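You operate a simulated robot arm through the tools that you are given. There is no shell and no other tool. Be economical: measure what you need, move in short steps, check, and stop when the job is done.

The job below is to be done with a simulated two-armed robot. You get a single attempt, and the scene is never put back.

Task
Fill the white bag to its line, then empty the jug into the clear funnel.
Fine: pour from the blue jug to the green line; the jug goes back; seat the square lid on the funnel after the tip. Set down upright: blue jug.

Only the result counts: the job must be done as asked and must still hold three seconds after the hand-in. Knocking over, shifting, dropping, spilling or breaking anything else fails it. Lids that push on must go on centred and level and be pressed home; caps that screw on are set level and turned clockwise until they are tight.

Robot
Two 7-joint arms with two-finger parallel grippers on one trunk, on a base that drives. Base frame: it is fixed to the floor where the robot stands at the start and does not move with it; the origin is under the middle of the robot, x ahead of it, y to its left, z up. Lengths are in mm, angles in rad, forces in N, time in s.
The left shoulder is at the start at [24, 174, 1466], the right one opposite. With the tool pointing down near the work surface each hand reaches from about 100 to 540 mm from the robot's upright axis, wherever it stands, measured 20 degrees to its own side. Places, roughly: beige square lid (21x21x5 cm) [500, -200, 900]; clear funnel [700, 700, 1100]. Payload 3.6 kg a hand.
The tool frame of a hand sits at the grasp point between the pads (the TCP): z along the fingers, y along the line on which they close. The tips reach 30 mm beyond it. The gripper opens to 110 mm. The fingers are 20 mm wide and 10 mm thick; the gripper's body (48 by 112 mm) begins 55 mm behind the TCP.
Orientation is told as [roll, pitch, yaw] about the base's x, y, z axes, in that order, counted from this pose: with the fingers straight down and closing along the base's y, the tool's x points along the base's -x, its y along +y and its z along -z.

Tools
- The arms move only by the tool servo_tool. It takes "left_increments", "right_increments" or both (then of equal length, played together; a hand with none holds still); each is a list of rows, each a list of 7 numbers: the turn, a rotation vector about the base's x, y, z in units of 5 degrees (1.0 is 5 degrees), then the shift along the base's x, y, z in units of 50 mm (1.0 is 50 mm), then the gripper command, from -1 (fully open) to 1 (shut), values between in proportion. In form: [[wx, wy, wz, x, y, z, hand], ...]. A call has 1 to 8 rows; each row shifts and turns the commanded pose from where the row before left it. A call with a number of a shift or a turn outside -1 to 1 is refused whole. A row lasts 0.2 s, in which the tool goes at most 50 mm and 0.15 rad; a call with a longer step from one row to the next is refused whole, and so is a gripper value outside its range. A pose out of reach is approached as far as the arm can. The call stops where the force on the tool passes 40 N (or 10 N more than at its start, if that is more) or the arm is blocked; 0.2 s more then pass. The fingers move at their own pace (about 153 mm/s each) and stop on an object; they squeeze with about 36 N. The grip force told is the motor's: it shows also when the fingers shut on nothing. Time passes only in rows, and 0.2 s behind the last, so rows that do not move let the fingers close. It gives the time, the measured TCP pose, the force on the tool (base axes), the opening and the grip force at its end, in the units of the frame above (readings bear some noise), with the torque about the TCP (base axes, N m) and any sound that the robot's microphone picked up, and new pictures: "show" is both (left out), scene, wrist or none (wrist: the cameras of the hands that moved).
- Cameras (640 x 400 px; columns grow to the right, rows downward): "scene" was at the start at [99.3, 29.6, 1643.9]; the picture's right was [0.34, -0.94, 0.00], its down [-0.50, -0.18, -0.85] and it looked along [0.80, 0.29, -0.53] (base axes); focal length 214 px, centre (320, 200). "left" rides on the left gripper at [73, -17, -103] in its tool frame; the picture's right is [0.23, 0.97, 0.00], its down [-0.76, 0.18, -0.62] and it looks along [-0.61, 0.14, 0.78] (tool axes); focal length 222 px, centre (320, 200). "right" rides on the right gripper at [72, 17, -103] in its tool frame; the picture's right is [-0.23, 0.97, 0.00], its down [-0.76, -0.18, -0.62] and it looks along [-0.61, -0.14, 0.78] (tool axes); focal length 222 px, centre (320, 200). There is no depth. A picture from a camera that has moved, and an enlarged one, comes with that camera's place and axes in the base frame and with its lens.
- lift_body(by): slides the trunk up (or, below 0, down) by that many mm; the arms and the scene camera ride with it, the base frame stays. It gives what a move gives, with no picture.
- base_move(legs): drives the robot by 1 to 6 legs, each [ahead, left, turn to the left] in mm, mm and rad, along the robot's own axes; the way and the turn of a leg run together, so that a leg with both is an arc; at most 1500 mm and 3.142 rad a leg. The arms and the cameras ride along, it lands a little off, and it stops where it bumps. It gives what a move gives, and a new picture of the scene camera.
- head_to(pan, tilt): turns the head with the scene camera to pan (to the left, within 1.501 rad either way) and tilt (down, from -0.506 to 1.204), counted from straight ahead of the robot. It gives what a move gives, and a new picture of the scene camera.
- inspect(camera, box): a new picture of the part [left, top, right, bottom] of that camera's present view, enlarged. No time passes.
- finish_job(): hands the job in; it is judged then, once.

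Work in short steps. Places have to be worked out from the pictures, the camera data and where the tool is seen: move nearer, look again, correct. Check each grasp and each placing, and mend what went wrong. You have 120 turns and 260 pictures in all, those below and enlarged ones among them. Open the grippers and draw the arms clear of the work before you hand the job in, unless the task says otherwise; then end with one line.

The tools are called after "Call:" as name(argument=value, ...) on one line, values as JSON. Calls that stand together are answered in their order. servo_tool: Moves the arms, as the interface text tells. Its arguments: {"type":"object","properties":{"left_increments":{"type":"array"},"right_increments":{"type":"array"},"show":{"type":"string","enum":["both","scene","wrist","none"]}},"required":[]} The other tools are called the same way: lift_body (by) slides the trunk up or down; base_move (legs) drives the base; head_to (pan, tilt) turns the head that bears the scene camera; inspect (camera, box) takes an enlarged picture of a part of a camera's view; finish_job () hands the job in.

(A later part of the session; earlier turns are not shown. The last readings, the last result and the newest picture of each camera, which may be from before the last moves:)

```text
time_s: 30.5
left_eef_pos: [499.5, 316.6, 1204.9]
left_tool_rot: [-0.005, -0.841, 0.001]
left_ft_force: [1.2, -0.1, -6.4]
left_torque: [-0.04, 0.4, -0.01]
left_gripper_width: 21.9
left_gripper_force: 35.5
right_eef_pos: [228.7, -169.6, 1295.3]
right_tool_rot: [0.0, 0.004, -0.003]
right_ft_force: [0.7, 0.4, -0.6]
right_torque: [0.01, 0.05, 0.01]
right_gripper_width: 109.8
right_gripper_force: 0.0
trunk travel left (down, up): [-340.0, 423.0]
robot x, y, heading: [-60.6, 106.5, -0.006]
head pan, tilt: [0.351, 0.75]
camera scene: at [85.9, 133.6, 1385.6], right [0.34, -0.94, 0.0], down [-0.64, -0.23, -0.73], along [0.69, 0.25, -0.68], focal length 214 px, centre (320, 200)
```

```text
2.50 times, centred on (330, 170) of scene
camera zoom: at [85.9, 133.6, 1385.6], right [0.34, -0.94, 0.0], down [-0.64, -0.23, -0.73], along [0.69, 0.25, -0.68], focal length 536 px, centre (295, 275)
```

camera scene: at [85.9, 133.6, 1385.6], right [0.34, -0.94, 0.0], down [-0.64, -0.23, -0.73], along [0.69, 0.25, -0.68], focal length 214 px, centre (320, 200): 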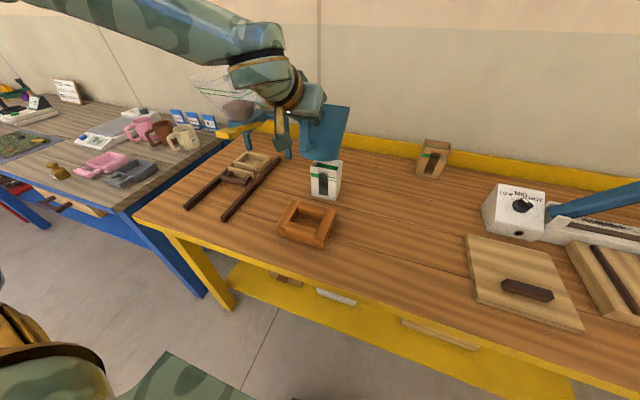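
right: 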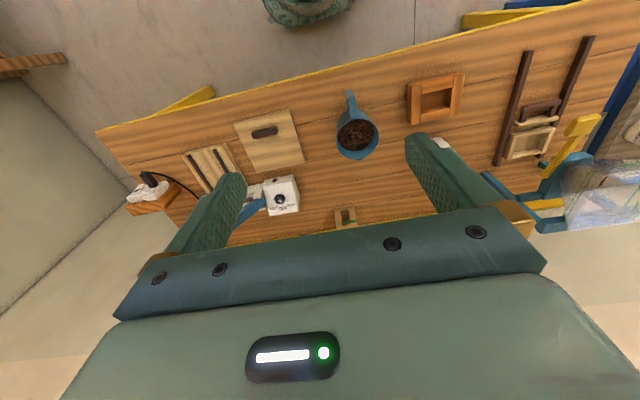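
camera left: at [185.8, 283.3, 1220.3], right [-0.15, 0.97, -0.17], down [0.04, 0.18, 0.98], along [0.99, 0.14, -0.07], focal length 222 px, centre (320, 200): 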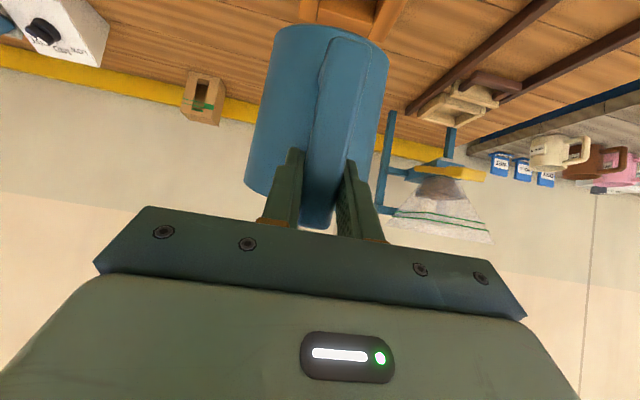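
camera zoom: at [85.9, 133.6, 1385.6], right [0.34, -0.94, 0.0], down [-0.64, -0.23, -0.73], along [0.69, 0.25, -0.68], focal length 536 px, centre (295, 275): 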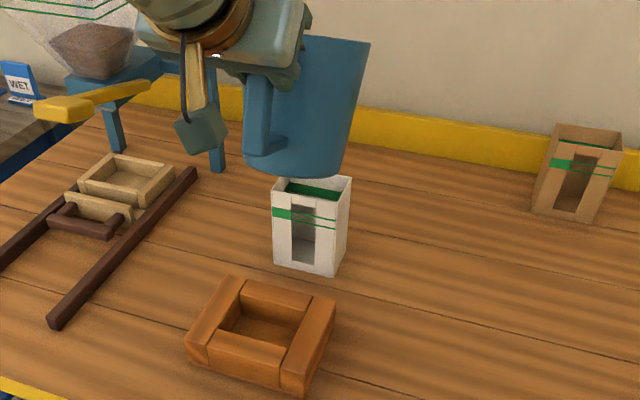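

The bag spans x 632–688, y 270–364, top z≈991. I tilt the jug to 40° and lower it so the lip comes to about (650, 317, 1050).

Call:
servo_tool(left_increments=[[0, 1, 0, -0.06, 0, -0.34, 1], [0, 1, 0, -0.06, 0, -0.34, 1], [0, 1, 0, -0.06, 0, -0.34, 1], [0, 1, 0, -0.06, 0, -0.34, 1], [0, 0, 0, 0, 0, 0, 1]])

Call:
inspect(camera="scene", box=[260, 90, 400, 250])

```text
time_s: 31.7
left_eef_pos: [484.2, 316.7, 1137.2]
left_tool_rot: [-0.006, -0.494, 0.001]
left_ft_force: [0.0, 0.3, -5.7]
left_torque: [0.01, 0.24, -0.03]
left_gripper_width: 21.8
left_gripper_force: 36.3
right_eef_pos: [226.5, -170.3, 1295.5]
right_tool_rot: [0.003, 0.002, -0.003]
right_ft_force: [0.0, 0.9, 0.2]
right_torque: [-0.02, 0.0, 0.02]
right_gripper_width: 110.1
right_gripper_force: 0.1
trunk travel left (down, up): [-340.0, 423.0]
robot x, y, heading: [-57.5, 106.3, -0.004]
head pan, tilt: [0.351, 0.75]
camera scene: at [84.2, 133.4, 1385.8], right [0.34, -0.94, 0.0], down [-0.64, -0.23, -0.73], along [0.69, 0.25, -0.68], focal length 214 px, centre (320, 200)
camera left: at [372.1, 299.8, 1193.7], right [-0.2, 0.97, -0.11], down [0.38, 0.18, 0.91], along [0.9, 0.14, -0.4], focal length 222 px, centre (320, 200)
```

scene: 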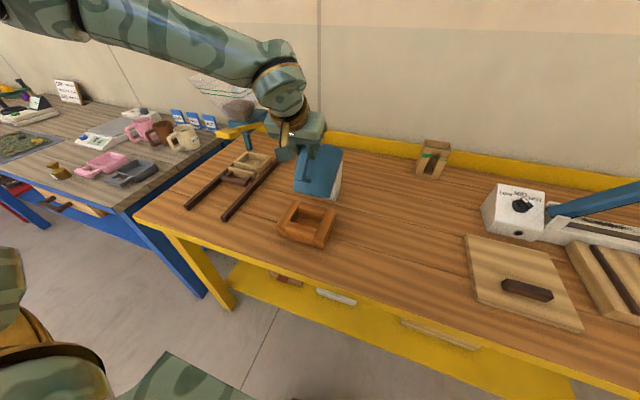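
left: 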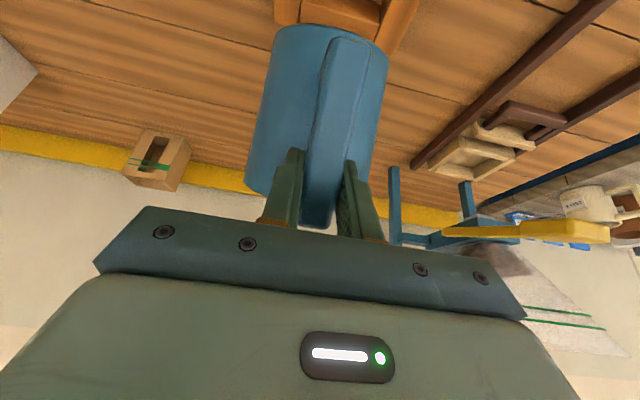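

```text
2.50 times, centred on (330, 170) of scene
camera zoom: at [84.2, 133.4, 1385.8], right [0.34, -0.94, 0.0], down [-0.64, -0.23, -0.73], along [0.69, 0.25, -0.68], focal length 536 px, centre (295, 275)
```

zoom: 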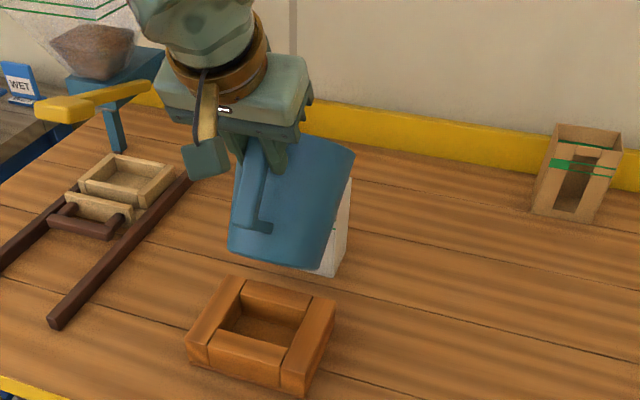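

The jug hides the bag from this camera, so I'll pour in small amounts and tip back to check. Now I tilt to 50° with the lip at about (650, 317, 1015), and watch for flow.

Call:
servo_tool(left_increments=[[0, 1, 0, 0.2, 0, -0.08, 1], [0, 1, 0, 0.2, 0, -0.08, 1], [0, 0, 0, 0, 0, 0, 1], [0, 0, 0, 0, 0, 0, 1]], show="scene")

Call:
inspect(camera="scene", box=[270, 110, 390, 230])

```text
time_s: 32.7
left_eef_pos: [505.7, 315.7, 1127.9]
left_tool_rot: [-0.006, -0.317, 0.0]
left_ft_force: [-0.1, -0.7, -5.9]
left_torque: [0.0, 0.12, 0.0]
left_gripper_width: 21.8
left_gripper_force: 36.3
right_eef_pos: [226.0, -171.1, 1294.1]
right_tool_rot: [0.001, 0.001, -0.002]
right_ft_force: [-0.1, 0.0, -0.8]
right_torque: [0.0, 0.02, 0.0]
right_gripper_width: 110.1
right_gripper_force: 0.1
trunk travel left (down, up): [-340.0, 423.0]
robot x, y, heading: [-56.6, 106.7, -0.0]
head pan, tilt: [0.351, 0.75]
camera scene: at [85.0, 133.6, 1385.6], right [0.34, -0.94, 0.0], down [-0.64, -0.23, -0.73], along [0.69, 0.25, -0.68], focal length 214 px, centre (320, 200)
```

scene: 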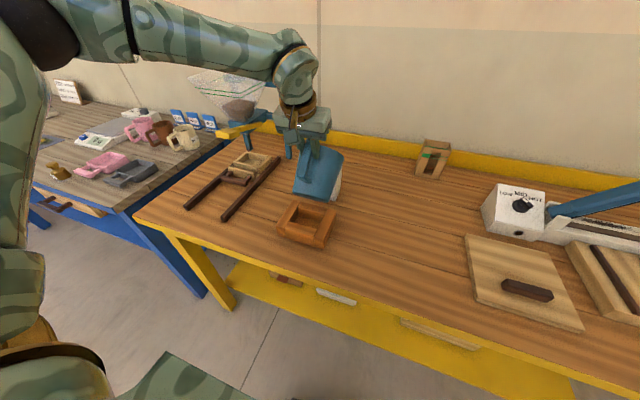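

```text
3.33 times, centred on (330, 170) of scene
camera zoom: at [85.0, 133.6, 1385.6], right [0.34, -0.94, 0.0], down [-0.64, -0.23, -0.73], along [0.69, 0.25, -0.68], focal length 715 px, centre (287, 300)
```

zoom: 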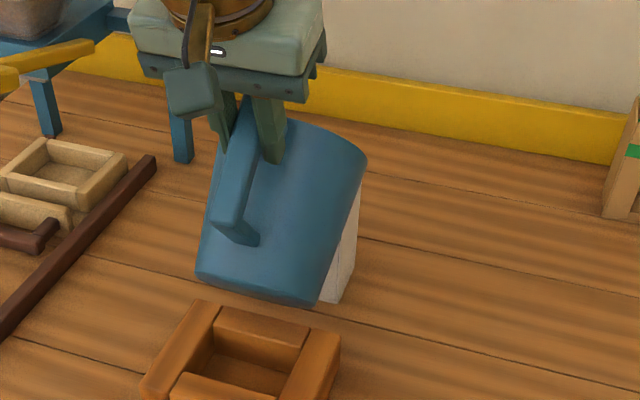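

No flow is visible yet. I bring the right hand forward so its camera watches the lip and bag opening from the right.

Call:
servo_tool(right_increments=[[0, 0, 0.9, 0.6, 0.6, -0.15, -1], [0, 0, 0.9, 0.6, 0.6, -0.15, -1], [0, 0, 0.9, 0.6, 0.6, -0.15, -1], [0, 0, 0.9, 0.6, 0.6, -0.15, -1], [0, 0, 0.9, 0.6, 0.6, -0.15, -1], [0, 0, 0.9, 0.6, 0.6, -0.15, -1], [0, 0, 0.9, 0.5, 0.6, -0.15, -1], [0, 0, 0.9, 0.3, 0.6, -0.15, -1]])

```text
time_s: 34.5
left_eef_pos: [506.4, 317.1, 1129.4]
left_tool_rot: [-0.006, -0.319, 0.0]
left_ft_force: [0.2, 0.4, -5.8]
left_torque: [0.02, 0.15, -0.01]
left_gripper_width: 21.7
left_gripper_force: 35.5
right_eef_pos: [340.5, -58.0, 1266.0]
right_tool_rot: [0.004, 0.001, 0.283]
right_ft_force: [0.2, 0.7, 0.0]
right_torque: [-0.02, -0.04, 0.0]
right_gripper_width: 109.5
right_gripper_force: 0.0
right hand out of reach, approached as far as the arm can: row 4, 5, 6, 7, 8
trunk travel left (down, up): [-340.0, 423.0]
robot x, y, heading: [-56.8, 105.0, -0.005]
head pan, tilt: [0.351, 0.75]
camera scene: at [85.0, 133.7, 1385.6], right [0.34, -0.94, 0.0], down [-0.64, -0.23, -0.73], along [0.69, 0.25, -0.68], focal length 214 px, centre (320, 200)
camera right: at [265.8, -62.4, 1370.7], right [-0.06, 1.0, 0.0], down [0.78, 0.04, 0.62], along [0.62, 0.04, -0.78], focal length 222 px, centre (320, 200)
```

scene: 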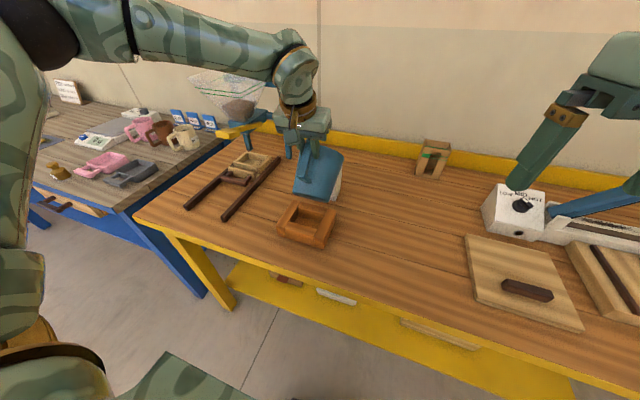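
right: 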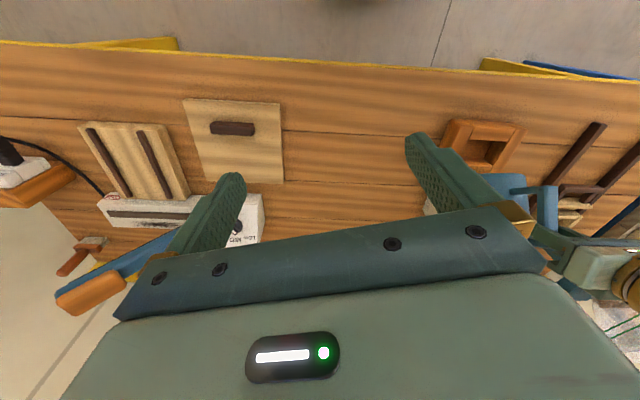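

The right hand is at its reach. I close its fingers and yaw it further to clear its view of the jug.

Call:
servo_tool(right_increments=[[0, 0, 1, 0, 0, 0, 1], [0, 0, 1, 0, 0, 0, 1], [0, 0, 1, 0, 0, 0, 1], [0, 0, 1, 0, 0, 0, 1], [0, 0, 1, 0, 0, 0, 1], [0, 0, 1, 0, 0, 0, 1]], show="wrist")

```text
time_s: 35.9
left_eef_pos: [505.8, 316.1, 1129.3]
left_tool_rot: [-0.005, -0.32, -0.001]
left_ft_force: [-0.4, -0.8, -6.3]
left_torque: [-0.02, 0.14, -0.03]
left_gripper_width: 21.9
left_gripper_force: 35.9
right_eef_pos: [340.7, -58.4, 1267.2]
right_tool_rot: [0.005, -0.002, 0.284]
right_ft_force: [-0.3, 0.3, 0.2]
right_torque: [-0.01, -0.03, 0.0]
right_gripper_width: 0.0
right_gripper_force: 36.0
right hand out of reach, approached as far as the arm can: row 1, 2, 3, 4, 5, 6
trunk travel left (down, up): [-340.0, 423.0]
robot x, y, heading: [-59.7, 106.1, -0.0]
head pan, tilt: [0.351, 0.75]
camera right: at [265.5, -62.5, 1370.8], right [-0.06, 1.0, 0.0], down [0.78, 0.04, 0.62], along [0.62, 0.04, -0.78], focal length 222 px, centre (320, 200)
```

right: 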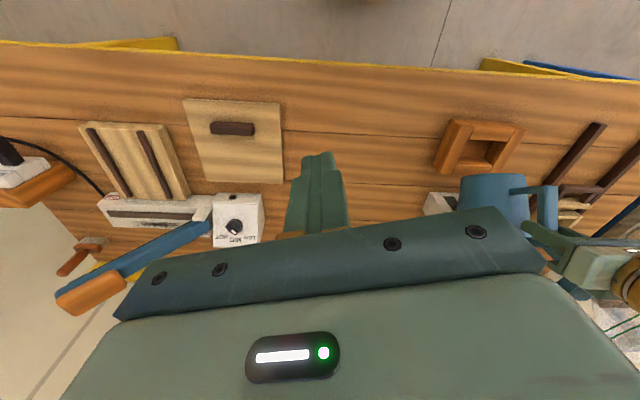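

The bag shows just past the gripper body. I pitch the right tool forward 20° and take back part of the over-commanded reach.

Call:
servo_tool(right_increments=[[0, -1, -0.8, -0.35, -0.35, 0, 1], [0, -1, -0.8, -0.35, -0.35, 0, 1], [0, -1, -0.8, -0.35, -0.35, 0, 1], [0, -1, -0.8, -0.35, -0.35, 0, 1], [0, -1, -0.8, 0, 0, 0, 1]], show="wrist")

```text
time_s: 37.1
left_eef_pos: [505.7, 318.1, 1128.4]
left_tool_rot: [-0.005, -0.318, -0.001]
left_ft_force: [0.0, -0.3, -6.1]
left_torque: [0.02, 0.12, 0.03]
left_gripper_width: 21.7
left_gripper_force: 36.2
right_eef_pos: [269.3, -128.4, 1266.6]
right_tool_rot: [-0.044, -0.434, -0.062]
right_ft_force: [-0.5, -0.2, 0.4]
right_torque: [0.0, 0.0, -0.05]
right_gripper_width: 0.0
right_gripper_force: 35.9
trunk travel left (down, up): [-340.0, 423.0]
robot x, y, heading: [-55.8, 107.5, 0.001]
head pan, tilt: [0.351, 0.75]
camera right: at [162.3, -99.6, 1329.0], right [0.28, 0.96, 0.06], down [0.42, -0.18, 0.89], along [0.86, -0.23, -0.45], focal length 222 px, centre (320, 200)
```

right: 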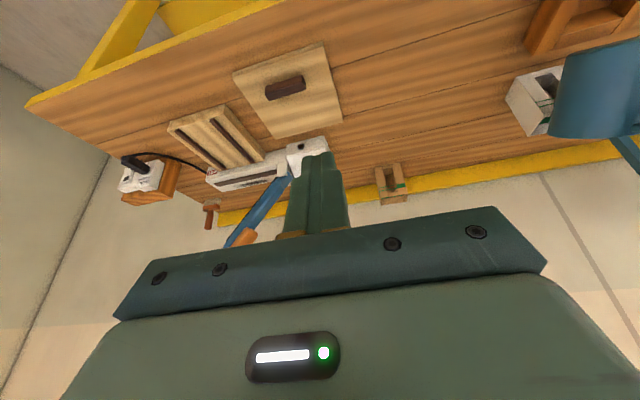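

This gives a good side view of the bag and jug. I enlarge it.

Call:
inspect(camera="right", box=[490, 40, 640, 160])

```text
3.33 times, centred on (565, 100) of right
camera zoom: at [162.3, -99.6, 1329.0], right [0.28, 0.96, 0.06], down [0.42, -0.18, 0.89], along [0.86, -0.23, -0.45], focal length 740 px, centre (-497, 533)
```

zoom: 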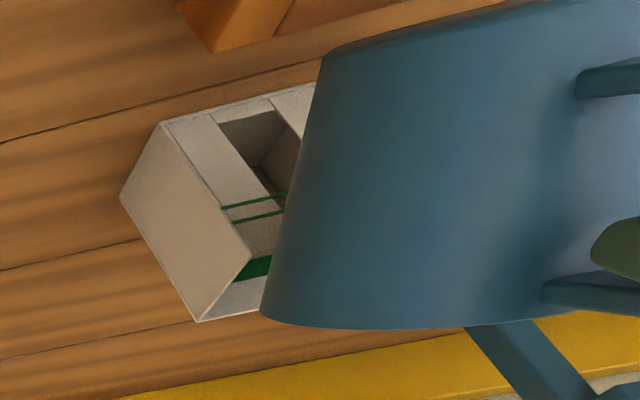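

The view shows the window and green lines, bag empty. I tilt in two 5° steps to 60°, keeping the lip in place, and watch.

Call:
servo_tool(left_increments=[[0, 1, 0, 0.2, 0, 0.22, 1], [0, 0, 0, 0, 0, 0, 1], [0, 1, 0, 0.22, 0, 0.24, 1], [0, 0, 0, 0, 0, 0, 1]], show="none")

Call:
inspect(camera="right", box=[490, 40, 640, 160])

```text
time_s: 38.1
left_eef_pos: [524.7, 318.5, 1153.8]
left_tool_rot: [-0.003, -0.149, -0.001]
left_ft_force: [-0.1, -0.6, -6.0]
left_torque: [-0.01, 0.06, 0.01]
left_gripper_width: 21.9
left_gripper_force: 36.5
right_eef_pos: [268.3, -128.4, 1266.9]
right_tool_rot: [-0.047, -0.433, -0.06]
right_ft_force: [-0.2, -0.5, -0.2]
right_torque: [0.02, 0.0, 0.03]
right_gripper_width: 0.0
right_gripper_force: 35.9
trunk travel left (down, up): [-340.0, 423.0]
robot x, y, heading: [-55.0, 105.4, -0.003]
head pan, tilt: [0.351, 0.75]
```

```text
3.33 times, centred on (565, 100) of right
camera zoom: at [160.9, -100.2, 1329.4], right [0.28, 0.96, 0.06], down [0.42, -0.17, 0.89], along [0.86, -0.23, -0.45], focal length 740 px, centre (-497, 533)
```

zoom: 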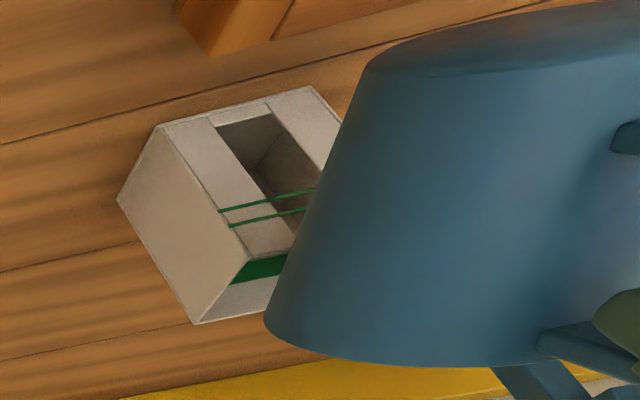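

Still no flow; I go on to 65°, holding briefly.

Call:
servo_tool(left_increments=[[0, 1, 0, 0.26, 0, 0.2, 1], [0, 0, 0, 0, 0, 0, 1], [0, 0, 0, 0, 0, 0, 1]], show="none")

Call:
inspect(camera="right", box=[490, 40, 640, 160])

```text
time_s: 38.9
left_eef_pos: [507.0, 325.6, 1150.4]
left_tool_rot: [-0.005, -0.06, 0.002]
left_ft_force: [-0.3, -0.4, -5.9]
left_torque: [0.01, -0.02, 0.02]
left_gripper_width: 21.9
left_gripper_force: 36.4
left hand out of reach, approached as far as the arm can: row 1
right_eef_pos: [268.7, -128.4, 1266.6]
right_tool_rot: [-0.046, -0.433, -0.058]
right_ft_force: [0.2, -0.7, -0.2]
right_torque: [0.01, 0.04, 0.02]
right_gripper_width: 0.0
right_gripper_force: 36.1
trunk travel left (down, up): [-340.0, 423.0]
robot x, y, heading: [-62.6, 109.2, 0.001]
head pan, tilt: [0.351, 0.75]
```

```text
3.33 times, centred on (565, 100) of right
camera zoom: at [161.9, -100.1, 1329.2], right [0.28, 0.96, 0.06], down [0.42, -0.17, 0.89], along [0.86, -0.23, -0.45], focal length 740 px, centre (-497, 533)
```

zoom: 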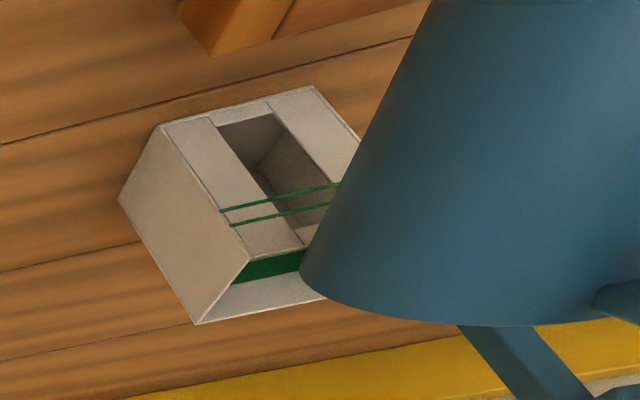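

The arm ran out of reach, leaving the lip short of the bag. I tip back to 50°, draw the hand back and up, then drive the base closer.

Call:
servo_tool(left_increments=[[0, -1, 0, -0.4, -0.05, 0.4, 1], [0, -1, 0, -0.5, -0.05, 0.4, 1], [0, -1, 0, -0.5, -0.05, 0.2, 1], [0, 0, 0, 0, 0, 0, 1]], show="none")

Call:
base_move(legs=[[100, 0, 0]])

```text
time_s: 39.9
left_eef_pos: [439.2, 319.3, 1199.7]
left_tool_rot: [-0.006, -0.318, 0.002]
left_ft_force: [0.0, -0.4, -6.1]
left_torque: [-0.01, 0.18, 0.0]
left_gripper_width: 21.8
left_gripper_force: 35.9
right_eef_pos: [269.6, -129.6, 1266.5]
right_tool_rot: [-0.045, -0.43, -0.06]
right_ft_force: [-0.6, -1.0, 0.4]
right_torque: [0.03, 0.0, 0.0]
right_gripper_width: 0.0
right_gripper_force: 36.2
trunk travel left (down, up): [-340.0, 423.0]
robot x, y, heading: [-56.7, 106.4, 0.003]
head pan, tilt: [0.351, 0.75]
```

```text
time_s: 41.1
left_eef_pos: [538.9, 318.5, 1200.2]
left_tool_rot: [-0.006, -0.317, 0.0]
left_ft_force: [0.1, -0.1, -6.1]
left_torque: [0.0, 0.09, -0.02]
left_gripper_width: 21.6
left_gripper_force: 36.0
right_eef_pos: [371.0, -129.0, 1266.5]
right_tool_rot: [-0.043, -0.432, -0.059]
right_ft_force: [0.2, -0.4, -0.6]
right_torque: [0.01, 0.01, -0.02]
right_gripper_width: 0.1
right_gripper_force: 35.8
trunk travel left (down, up): [-340.0, 423.0]
robot x, y, heading: [43.3, 104.5, 0.002]
head pan, tilt: [0.351, 0.75]
camera scene: at [186.1, 133.4, 1385.6], right [0.34, -0.94, 0.0], down [-0.64, -0.23, -0.73], along [0.69, 0.25, -0.68], focal length 214 px, centre (320, 200)
```

scene: 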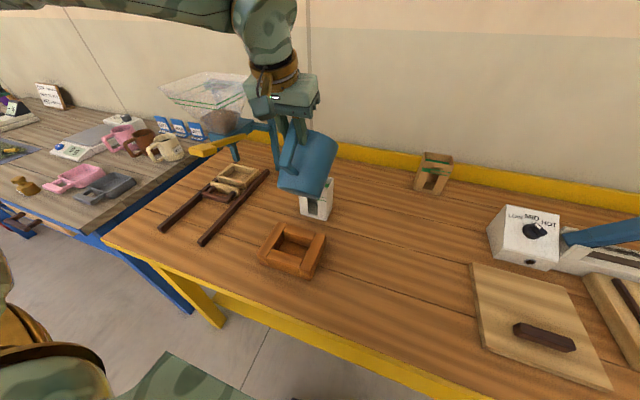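

Now within reach: I tilt to 65° while lowering, bringing the lip to (650, 318, 1018), and look with the right camera.

Call:
servo_tool(left_increments=[[0, 1, 0, 0, 0, -0.24, 1], [0, 1, 0, 0, 0, -0.24, 1], [0, 1, 0, 0, 0, -0.22, 1], [0, 0, 0, 0, 0, 0, 1]], show="none")

Call:
inspect(camera="right", box=[440, 20, 640, 180])

```text
time_s: 42.1
left_eef_pos: [536.8, 318.4, 1166.5]
left_tool_rot: [-0.005, -0.056, 0.001]
left_ft_force: [-0.3, -0.1, -5.7]
left_torque: [0.0, 0.01, -0.03]
left_gripper_width: 21.9
left_gripper_force: 35.9
right_eef_pos: [370.2, -127.8, 1265.6]
right_tool_rot: [-0.046, -0.433, -0.06]
right_ft_force: [-0.4, -0.2, -0.7]
right_torque: [-0.02, -0.02, -0.01]
right_gripper_width: 0.0
right_gripper_force: 35.9
trunk travel left (down, up): [-340.0, 423.0]
robot x, y, heading: [44.8, 102.2, -0.0]
head pan, tilt: [0.351, 0.75]
```

```text
2.50 times, centred on (540, 100) of right
camera zoom: at [261.9, -100.6, 1329.3], right [0.28, 0.96, 0.06], down [0.42, -0.17, 0.89], along [0.86, -0.23, -0.45], focal length 555 px, centre (-230, 450)
```

zoom: 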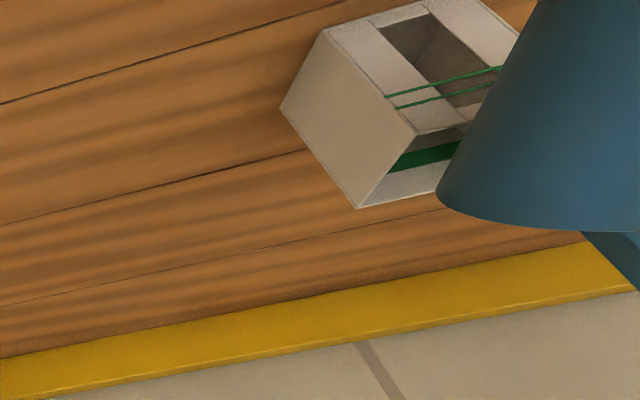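

No flow yet. I tilt on to 70°.

Call:
servo_tool(left_increments=[[0, 1, 0, 0.28, 0, 0.18, 1], [0, 0, 0, 0, 0, 0, 1]], show="none")

Call:
inspect(camera="right", box=[500, 0, 640, 120])

```text
time_s: 42.7
left_eef_pos: [550.5, 318.7, 1175.3]
left_tool_rot: [-0.005, 0.029, 0.001]
left_ft_force: [-0.1, 0.5, -5.2]
left_torque: [0.01, -0.06, 0.0]
left_gripper_width: 21.7
left_gripper_force: 36.2
right_eef_pos: [369.2, -127.7, 1266.0]
right_tool_rot: [-0.045, -0.433, -0.058]
right_ft_force: [0.0, -1.0, 0.0]
right_torque: [0.02, -0.05, 0.03]
right_gripper_width: 0.0
right_gripper_force: 36.2
trunk travel left (down, up): [-340.0, 423.0]
robot x, y, heading: [45.9, 106.4, -0.004]
head pan, tilt: [0.351, 0.75]
```

```text
3.33 times, centred on (570, 60) of right
camera zoom: at [261.3, -100.4, 1329.4], right [0.28, 0.96, 0.06], down [0.42, -0.17, 0.89], along [0.86, -0.23, -0.45], focal length 740 px, centre (-513, 667)
```

zoom: 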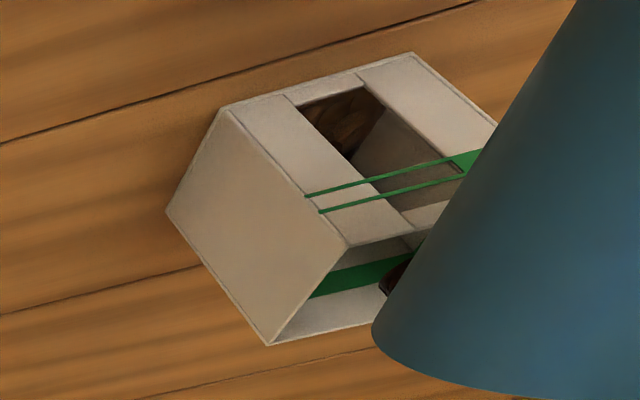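

Flow has started: brown material is seen in the window's bottom part. I hold briefly to see if it continues.

Call:
servo_tool(left_increments=[[0, 0, 0, 0, 0, 0, 1]], show="none")

Call:
inspect(camera="right", box=[500, 0, 640, 120])

```text
time_s: 43.1
left_eef_pos: [551.9, 319.1, 1175.2]
left_tool_rot: [-0.008, 0.029, 0.0]
left_ft_force: [-0.1, -0.3, -6.1]
left_torque: [-0.01, -0.04, -0.01]
left_gripper_width: 21.7
left_gripper_force: 36.1
right_eef_pos: [369.8, -128.8, 1266.6]
right_tool_rot: [-0.045, -0.434, -0.06]
right_ft_force: [0.2, -1.1, -0.5]
right_torque: [-0.05, 0.02, 0.04]
right_gripper_width: 0.0
right_gripper_force: 36.3
trunk travel left (down, up): [-340.0, 423.0]
robot x, y, heading: [42.9, 107.0, 0.004]
head pan, tilt: [0.351, 0.75]
```

```text
3.33 times, centred on (570, 60) of right
camera zoom: at [262.3, -100.3, 1329.2], right [0.28, 0.96, 0.06], down [0.42, -0.17, 0.89], along [0.86, -0.23, -0.45], focal length 740 px, centre (-513, 667)
```

zoom: 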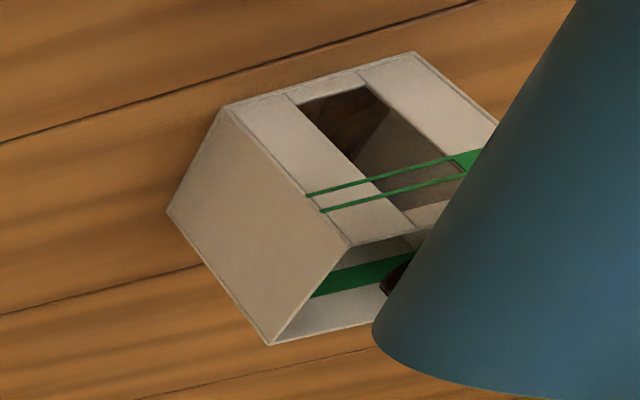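

The flow is slow. I hold longer at this angle.

Call:
servo_tool(left_increments=[[0, 0, 0, 0, 0, 0, 1], [0, 0, 0, 0, 0, 0, 1], [0, 0, 0, 0, 0, 0, 1]], show="none")

Call:
inspect(camera="right", box=[500, 0, 640, 120])

```text
time_s: 43.9
left_eef_pos: [551.1, 318.7, 1174.1]
left_tool_rot: [-0.005, 0.03, 0.001]
left_ft_force: [0.2, -0.1, -5.7]
left_torque: [0.03, -0.05, -0.01]
left_gripper_width: 21.9
left_gripper_force: 36.1
right_eef_pos: [369.9, -128.1, 1266.1]
right_tool_rot: [-0.046, -0.432, -0.06]
right_ft_force: [0.3, -0.3, 0.5]
right_torque: [-0.01, 0.02, 0.04]
right_gripper_width: 0.0
right_gripper_force: 35.6
trunk travel left (down, up): [-340.0, 423.0]
robot x, y, heading: [46.6, 102.3, -0.001]
head pan, tilt: [0.351, 0.75]
```

```text
3.33 times, centred on (570, 60) of right
camera zoom: at [262.4, -100.4, 1329.2], right [0.28, 0.96, 0.06], down [0.42, -0.17, 0.89], along [0.86, -0.23, -0.45], focal length 740 px, centre (-513, 667)
```

zoom: 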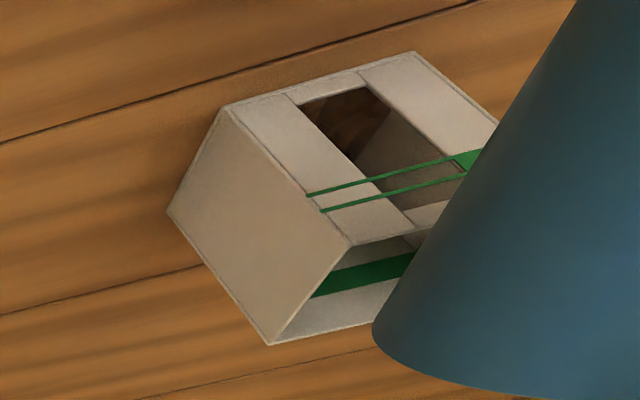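

The stream stopped at 70°. I tilt another 4° and hold for the flow to settle.

Call:
servo_tool(left_increments=[[0, 0.8, 0, 0.22, 0, 0.14, 1], [0, 0, 0, 0, 0, 0, 1], [0, 0, 0, 0, 0, 0, 1], [0, 0, 0, 0, 0, 0, 1], [0, 0, 0, 0, 0, 0, 1]], show="none")

Call:
inspect(camera="right", box=[500, 0, 640, 120])

```text
time_s: 45.1
left_eef_pos: [551.9, 315.4, 1174.7]
left_tool_rot: [-0.006, 0.097, 0.002]
left_ft_force: [0.5, 0.0, -5.4]
left_torque: [0.0, -0.1, 0.01]
left_gripper_width: 21.6
left_gripper_force: 36.6
left hand out of reach, approached as far as the arm can: row 1
right_eef_pos: [370.2, -128.5, 1266.7]
right_tool_rot: [-0.045, -0.433, -0.059]
right_ft_force: [0.1, 0.6, -0.1]
right_torque: [-0.01, 0.01, 0.01]
right_gripper_width: 0.0
right_gripper_force: 35.5
trunk travel left (down, up): [-340.0, 423.0]
robot x, y, heading: [41.3, 105.8, -0.001]
head pan, tilt: [0.351, 0.75]
```

```text
3.33 times, centred on (570, 60) of right
camera zoom: at [262.4, -100.4, 1329.2], right [0.28, 0.96, 0.06], down [0.42, -0.17, 0.89], along [0.86, -0.23, -0.45], focal length 740 px, centre (-513, 667)
```

zoom: 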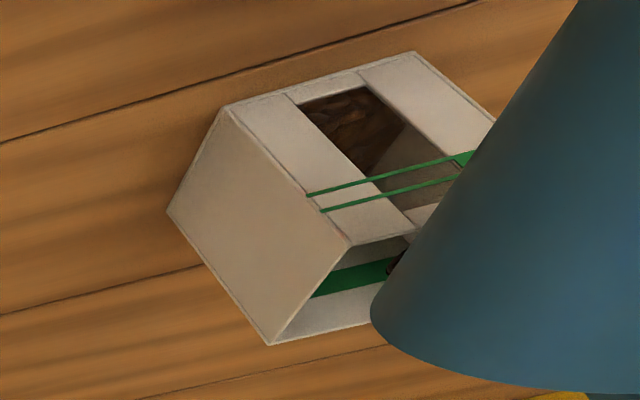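

Reach is limiting again, and the lip is near the bag's front edge, so I drive forward 20 mm.

Call:
base_move(legs=[[20, 0, 0]])

Call:
inspect(camera="right", box=[500, 0, 640, 120])

```text
time_s: 45.9
left_eef_pos: [571.5, 314.2, 1174.3]
left_tool_rot: [-0.003, 0.096, 0.004]
left_ft_force: [0.5, 0.5, -5.4]
left_torque: [-0.01, -0.05, 0.01]
left_gripper_width: 21.7
left_gripper_force: 36.6
right_eef_pos: [391.1, -129.0, 1266.8]
right_tool_rot: [-0.045, -0.434, -0.059]
right_ft_force: [1.5, 0.0, -0.1]
right_torque: [0.0, 0.03, 0.0]
right_gripper_width: 0.0
right_gripper_force: 35.6
trunk travel left (down, up): [-340.0, 423.0]
robot x, y, heading: [62.9, 107.9, -0.003]
head pan, tilt: [0.351, 0.75]
camera scene: at [204.8, 133.3, 1385.8], right [0.34, -0.94, 0.0], down [-0.64, -0.23, -0.73], along [0.69, 0.25, -0.68], focal length 214 px, centre (320, 200)
```

scene: 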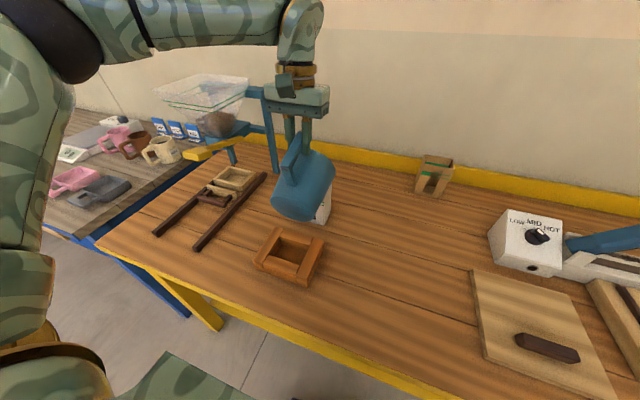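

```text
3.33 times, centred on (570, 60) of right
camera zoom: at [282.0, -100.5, 1329.3], right [0.28, 0.96, 0.06], down [0.42, -0.17, 0.89], along [0.86, -0.23, -0.45], focal length 740 px, centre (-513, 667)
```

zoom: 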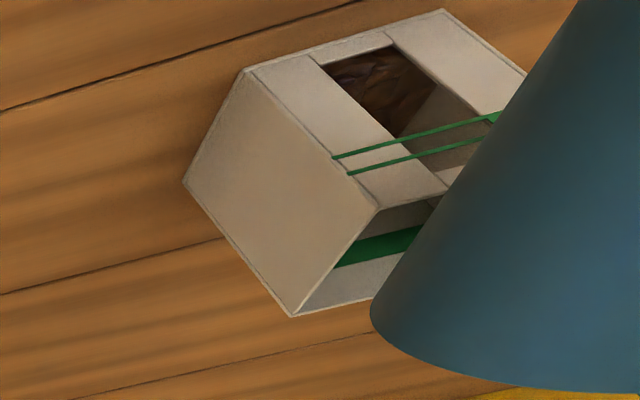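

No spill visible. I drive 12 mm further, then tilt 5° more with a small lift.

Call:
base_move(legs=[[12, 0, 0]])

Call:
servo_tool(left_increments=[[0, 0.6, 0, 0, 0.05, 0.1, 1], [0, 0.2, 0, 0, 0, 0, 1], [0, 0, 0, 0, 0, 0, 1], [0, 0, 0, 0, 0, 0, 1], [0, 0, 0, 0, 0, 0, 1]], show="none")

Call:
inspect(camera="right", box=[500, 0, 640, 120])

```text
time_s: 46.6
left_eef_pos: [583.2, 314.2, 1174.5]
left_tool_rot: [-0.004, 0.098, 0.005]
left_ft_force: [0.5, 0.1, -5.6]
left_torque: [0.02, -0.07, 0.0]
left_gripper_width: 21.7
left_gripper_force: 35.5
right_eef_pos: [400.5, -128.2, 1266.7]
right_tool_rot: [-0.046, -0.435, -0.058]
right_ft_force: [-0.2, -0.2, -0.8]
right_torque: [-0.01, -0.01, -0.03]
right_gripper_width: 0.2
right_gripper_force: 36.3
trunk travel left (down, up): [-340.0, 423.0]
robot x, y, heading: [75.9, 107.0, 0.001]
head pan, tilt: [0.351, 0.75]
camera scene: at [216.1, 133.3, 1385.8], right [0.34, -0.94, 0.0], down [-0.64, -0.23, -0.73], along [0.69, 0.25, -0.68], focal length 214 px, centre (320, 200)
```

scene: 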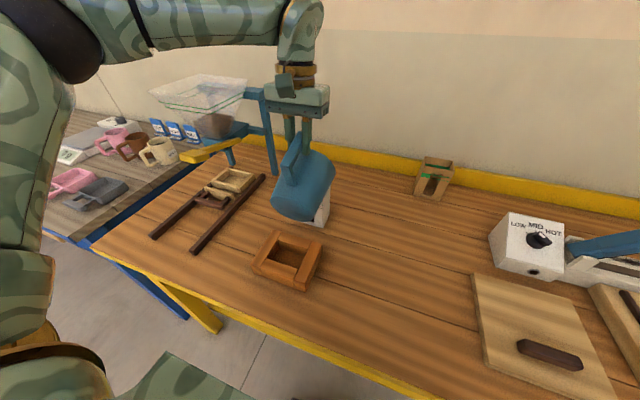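

```text
time_s: 47.8
left_eef_pos: [567.7, 309.8, 1172.1]
left_tool_rot: [-0.006, 0.162, 0.007]
left_ft_force: [0.1, -0.2, -6.2]
left_torque: [0.01, -0.12, 0.0]
left_gripper_width: 22.1
left_gripper_force: 35.9
left hand out of reach, approached as far as the arm can: row 1, 2
right_eef_pos: [401.9, -129.2, 1265.9]
right_tool_rot: [-0.046, -0.432, -0.06]
right_ft_force: [0.1, -0.1, -0.2]
right_torque: [-0.01, 0.01, -0.03]
right_gripper_width: 0.0
right_gripper_force: 36.1
trunk travel left (down, up): [-340.0, 423.0]
robot x, y, heading: [77.0, 103.8, -0.001]
head pan, tilt: [0.351, 0.75]
```

```text
3.33 times, centred on (570, 60) of right
camera zoom: at [293.9, -100.4, 1329.3], right [0.28, 0.96, 0.06], down [0.42, -0.17, 0.89], along [0.86, -0.23, -0.45], focal length 740 px, centre (-513, 667)
```

zoom: 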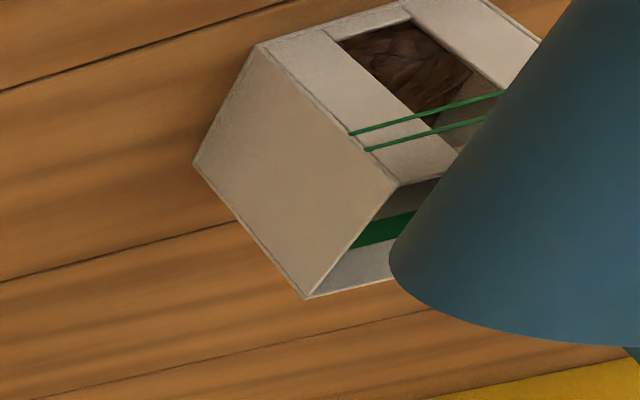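

Reach shrinks with tilt because the wrist is well above the shoulder. I raise the trunk 120 mm, then will lower the hand back with more room.

Call:
lift_body(by=120)

Call:
servo_tool(left_increments=[[0, 0, 0, 0.1, 0.07, -0.4, 1], [0, 0, 0, 0.1, 0.07, -0.5, 1], [0, 0, 0, 0, 0, -0.5, 1], [0, 0, 0, 0, 0, -0.5, 1], [0, 0, 0, 0, 0, -0.3, 1]], show="none")

Call:
inspect(camera="right", box=[440, 0, 640, 160])

```text
time_s: 49.3
left_eef_pos: [545.7, 310.4, 1320.6]
left_tool_rot: [-0.004, 0.097, 0.004]
left_ft_force: [0.6, -0.7, -5.2]
left_torque: [0.03, -0.06, -0.01]
left_gripper_width: 21.5
left_gripper_force: 35.8
right_eef_pos: [402.0, -129.1, 1385.7]
right_tool_rot: [-0.045, -0.433, -0.061]
right_ft_force: [0.4, 0.5, -0.1]
right_torque: [-0.01, -0.05, 0.0]
right_gripper_width: 0.0
right_gripper_force: 36.1
trunk travel left (down, up): [-460.0, 303.0]
robot x, y, heading: [75.1, 105.3, -0.005]
head pan, tilt: [0.351, 0.75]
```

```text
time_s: 50.5
left_eef_pos: [555.4, 317.7, 1210.0]
left_tool_rot: [-0.005, 0.097, 0.006]
left_ft_force: [-0.1, 0.0, -5.7]
left_torque: [0.0, -0.06, 0.0]
left_gripper_width: 22.2
left_gripper_force: 36.2
right_eef_pos: [401.8, -128.0, 1387.1]
right_tool_rot: [-0.044, -0.432, -0.059]
right_ft_force: [-0.4, 0.0, 0.7]
right_torque: [0.02, 0.01, 0.0]
right_gripper_width: 0.1
right_gripper_force: 36.0
trunk travel left (down, up): [-460.0, 303.0]
robot x, y, heading: [74.8, 106.8, -0.002]
head pan, tilt: [0.351, 0.75]
```

```text
2.50 times, centred on (540, 80) of right
camera zoom: at [294.0, -100.3, 1449.3], right [0.28, 0.96, 0.06], down [0.42, -0.17, 0.89], along [0.86, -0.23, -0.45], focal length 555 px, centre (-230, 500)
```

zoom: 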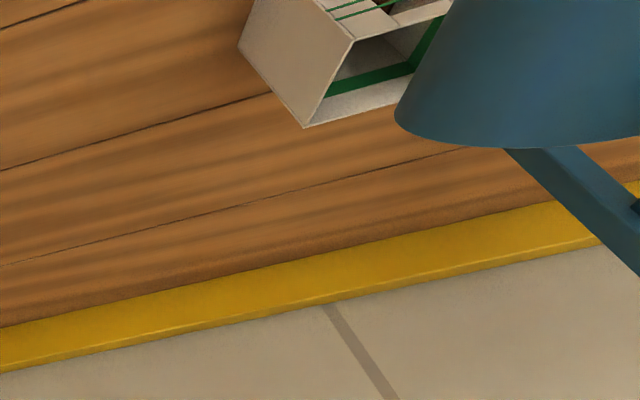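

I lower the right hand again for its view and bring the left hand to 78° with the lip at (655, 318, 1012).

Call:
servo_tool(left_increments=[[0, 0.4, 0, 0.26, 0, -0.29, 1], [0, 0.4, 0, 0.26, 0, -0.29, 1], [0, 0, 0, 0, 0, 0, 1], [0, 0, 0, 0, 0, 0, 1], [0, 0, 0, 0, 0, 0, 1]], right_increments=[[0, 0, 0, -0.2, 0, -0.48, 1], [0, 0, 0, -0.2, 0, -0.48, 1], [0, 0, 0, 0, 0, -0.48, 1], [0, 0, 0, 0, 0, -0.48, 1], [0, 0, 0, 0, 0, -0.48, 1]], show="none")

Call:
inspect(camera="right", box=[500, 0, 640, 120])

```text
time_s: 51.7
left_eef_pos: [570.2, 326.3, 1185.7]
left_tool_rot: [-0.008, 0.165, 0.005]
left_ft_force: [0.1, -0.2, -6.2]
left_torque: [0.0, -0.1, 0.0]
left_gripper_width: 21.9
left_gripper_force: 35.5
left hand out of reach, approached as far as the arm can: row 2
right_eef_pos: [406.9, -125.1, 1280.7]
right_tool_rot: [-0.045, -0.433, -0.059]
right_ft_force: [-0.3, -0.7, -0.5]
right_torque: [-0.02, -0.02, -0.04]
right_gripper_width: 0.0
right_gripper_force: 35.4
right hand out of reach, approached as far as the arm can: row 3, 4, 5
trunk travel left (down, up): [-460.0, 303.0]
robot x, y, heading: [74.9, 107.0, -0.004]
head pan, tilt: [0.351, 0.75]
```

```text
3.33 times, centred on (570, 60) of right
camera zoom: at [298.3, -97.4, 1343.4], right [0.28, 0.96, 0.06], down [0.42, -0.17, 0.89], along [0.86, -0.23, -0.45], focal length 740 px, centre (-513, 667)
```

zoom: 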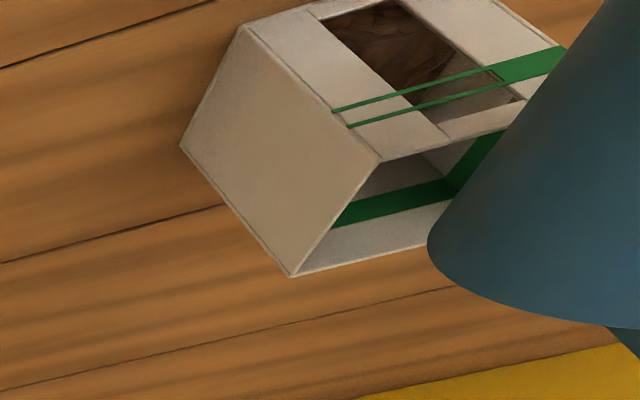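

The limit comes from the arm's extension, so I tip back 10°, draw the hand back 60 mm, and then drive 60 mm closer.

Call:
servo_tool(left_increments=[[0, -1, 0, -0.6, -0.16, 0.3, 1], [0, -1, 0, -0.6, 0, 0.3, 1], [0, 0, 0, 0, 0, 0, 1]], show="none")

Call:
base_move(legs=[[60, 0, 0]])

Call:
inspect(camera="right", box=[440, 0, 640, 120])

```text
time_s: 52.5
left_eef_pos: [511.3, 317.5, 1214.1]
left_tool_rot: [-0.005, -0.01, 0.007]
left_ft_force: [0.3, -0.5, -5.3]
left_torque: [0.0, -0.03, -0.01]
left_gripper_width: 21.9
left_gripper_force: 36.1
right_eef_pos: [407.3, -125.8, 1280.7]
right_tool_rot: [-0.046, -0.43, -0.059]
right_ft_force: [0.4, -0.3, -1.2]
right_torque: [0.02, 0.0, 0.01]
right_gripper_width: 0.0
right_gripper_force: 35.8
trunk travel left (down, up): [-460.0, 303.0]
robot x, y, heading: [71.2, 108.5, -0.002]
head pan, tilt: [0.351, 0.75]
```

```text
time_s: 53.5
left_eef_pos: [568.9, 317.3, 1215.3]
left_tool_rot: [-0.008, -0.009, 0.004]
left_ft_force: [0.4, 0.4, -4.9]
left_torque: [-0.01, -0.03, -0.01]
left_gripper_width: 21.7
left_gripper_force: 36.0
right_eef_pos: [464.0, -126.2, 1281.5]
right_tool_rot: [-0.044, -0.433, -0.059]
right_ft_force: [0.4, -0.6, 0.1]
right_torque: [0.01, 0.02, -0.02]
right_gripper_width: 0.0
right_gripper_force: 36.3
trunk travel left (down, up): [-460.0, 303.0]
robot x, y, heading: [133.7, 109.5, -0.002]
head pan, tilt: [0.351, 0.75]
camera scene: at [242.3, 133.3, 1507.0], right [0.34, -0.94, 0.0], down [-0.64, -0.23, -0.73], along [0.69, 0.25, -0.68], focal length 214 px, centre (320, 200)
```

scene: 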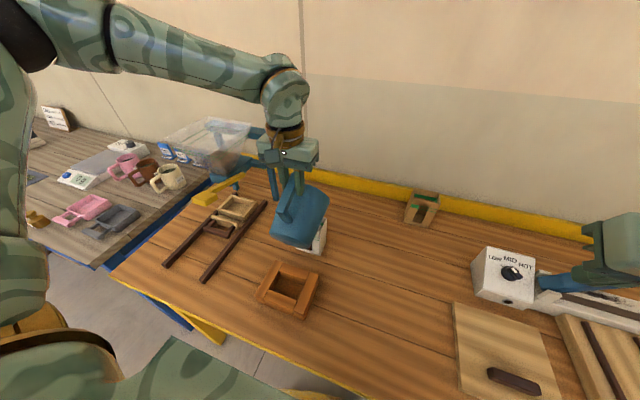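

```text
3.20 times, centred on (540, 60) of right
camera zoom: at [357.2, -97.3, 1343.8], right [0.28, 0.96, 0.06], down [0.42, -0.17, 0.89], along [0.86, -0.23, -0.45], focal length 711 px, centre (-384, 648)
```

zoom: 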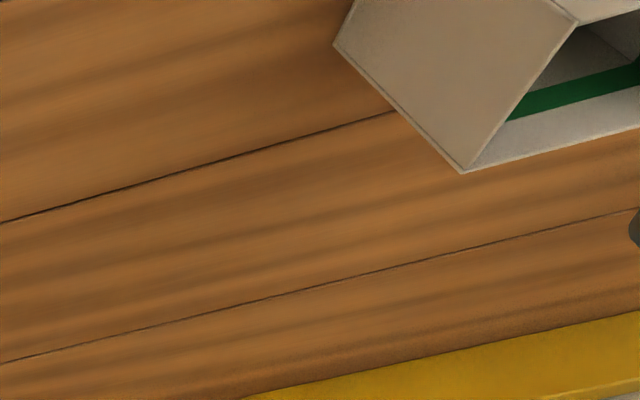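

The robot had room to drive. I bring the right camera back for the view and the jug to 78° with the lip at (655, 317, 1012).

Call:
servo_tool(left_increments=[[0, 1, 0, 0.12, 0, -0.34, 1], [0, 1, 0, 0.12, 0, -0.34, 1], [0, 0, 0, 0, 0, 0, 1], [0, 0, 0, 0, 0, 0, 1], [0, 0, 0, 0, 0, 0, 1]], right_increments=[[0, 0, 0, -0.6, 0, 0, 1], [0, 0, 0, -0.6, 0, 0, 1], [0, 0, 0, -0.6, 0, 0, 1], [0, 0, 0, 0, 0, 0, 1], [0, 0, 0, 0, 0, 0, 1]], show="none")

Call:
inspect(camera="right", box=[500, 0, 640, 120])

```text
time_s: 54.7
left_eef_pos: [580.8, 317.3, 1180.5]
left_tool_rot: [-0.005, 0.166, 0.006]
left_ft_force: [0.8, 0.7, -5.5]
left_torque: [0.0, -0.15, -0.02]
left_gripper_width: 21.8
left_gripper_force: 36.0
right_eef_pos: [442.4, -117.3, 1316.6]
right_tool_rot: [-0.045, -0.429, -0.058]
right_ft_force: [-0.2, -0.8, 0.2]
right_torque: [-0.01, 0.0, -0.03]
right_gripper_width: 0.2
right_gripper_force: 35.9
right hand out of reach, approached as far as the arm can: row 1, 2, 3
trunk travel left (down, up): [-460.0, 303.0]
robot x, y, heading: [132.2, 105.7, 0.003]
head pan, tilt: [0.351, 0.75]
```

```text
3.33 times, centred on (570, 60) of right
camera zoom: at [334.3, -88.8, 1380.7], right [0.28, 0.96, 0.05], down [0.42, -0.17, 0.89], along [0.86, -0.23, -0.45], focal length 740 px, centre (-513, 667)
```

zoom: 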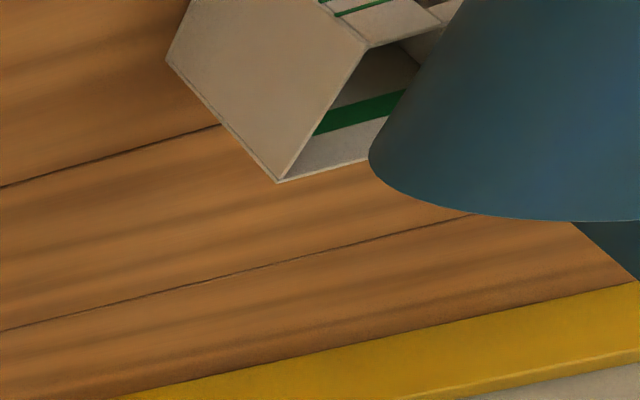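

The left pose is right. I adjust the right camera's pitch to see the window again.

Call:
servo_tool(right_increments=[[0, 1, 0, 0, 0, 0, 1], [0, 1, 0, 0, 0, 0, 1], [0, 1, 0, 0, 0, 0, 1]], show="wrist")

Call:
inspect(camera="right", box=[460, 0, 640, 160])

```text
time_s: 55.5
left_eef_pos: [580.8, 318.4, 1182.2]
left_tool_rot: [-0.004, 0.165, 0.004]
left_ft_force: [0.3, 0.2, -5.0]
left_torque: [-0.01, -0.1, -0.01]
left_gripper_width: 21.8
left_gripper_force: 36.2
right_eef_pos: [442.1, -116.5, 1317.5]
right_tool_rot: [-0.061, -0.169, -0.054]
right_ft_force: [0.1, 0.2, -0.1]
right_torque: [0.02, 0.03, 0.0]
right_gripper_width: 0.0
right_gripper_force: 36.3
trunk travel left (down, up): [-460.0, 303.0]
robot x, y, heading: [135.1, 104.7, -0.005]
head pan, tilt: [0.351, 0.75]
camera right: at [354.2, -89.3, 1406.1], right [0.29, 0.96, -0.02], down [0.64, -0.17, 0.75], along [0.72, -0.23, -0.66], focal length 222 px, centre (320, 200)
```

right: 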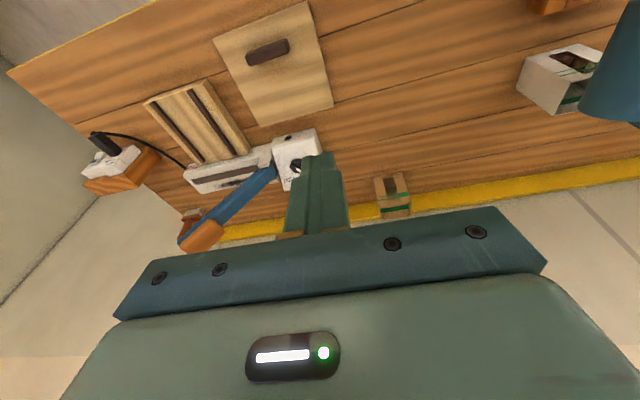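

```text
2.50 times, centred on (550, 80) of right
camera zoom: at [354.2, -89.3, 1406.1], right [0.29, 0.96, -0.02], down [0.64, -0.17, 0.75], along [0.72, -0.23, -0.66], focal length 555 px, centre (-255, 500)
```

zoom: 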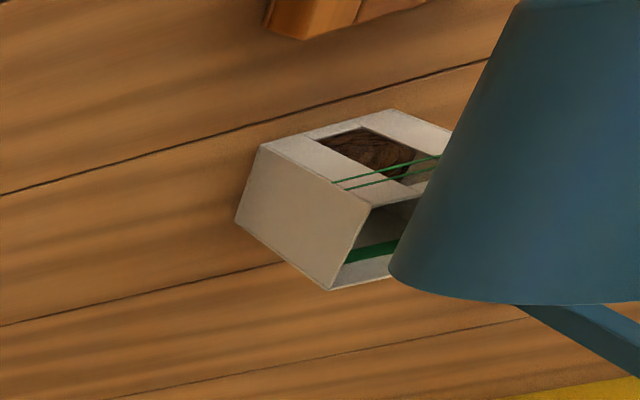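

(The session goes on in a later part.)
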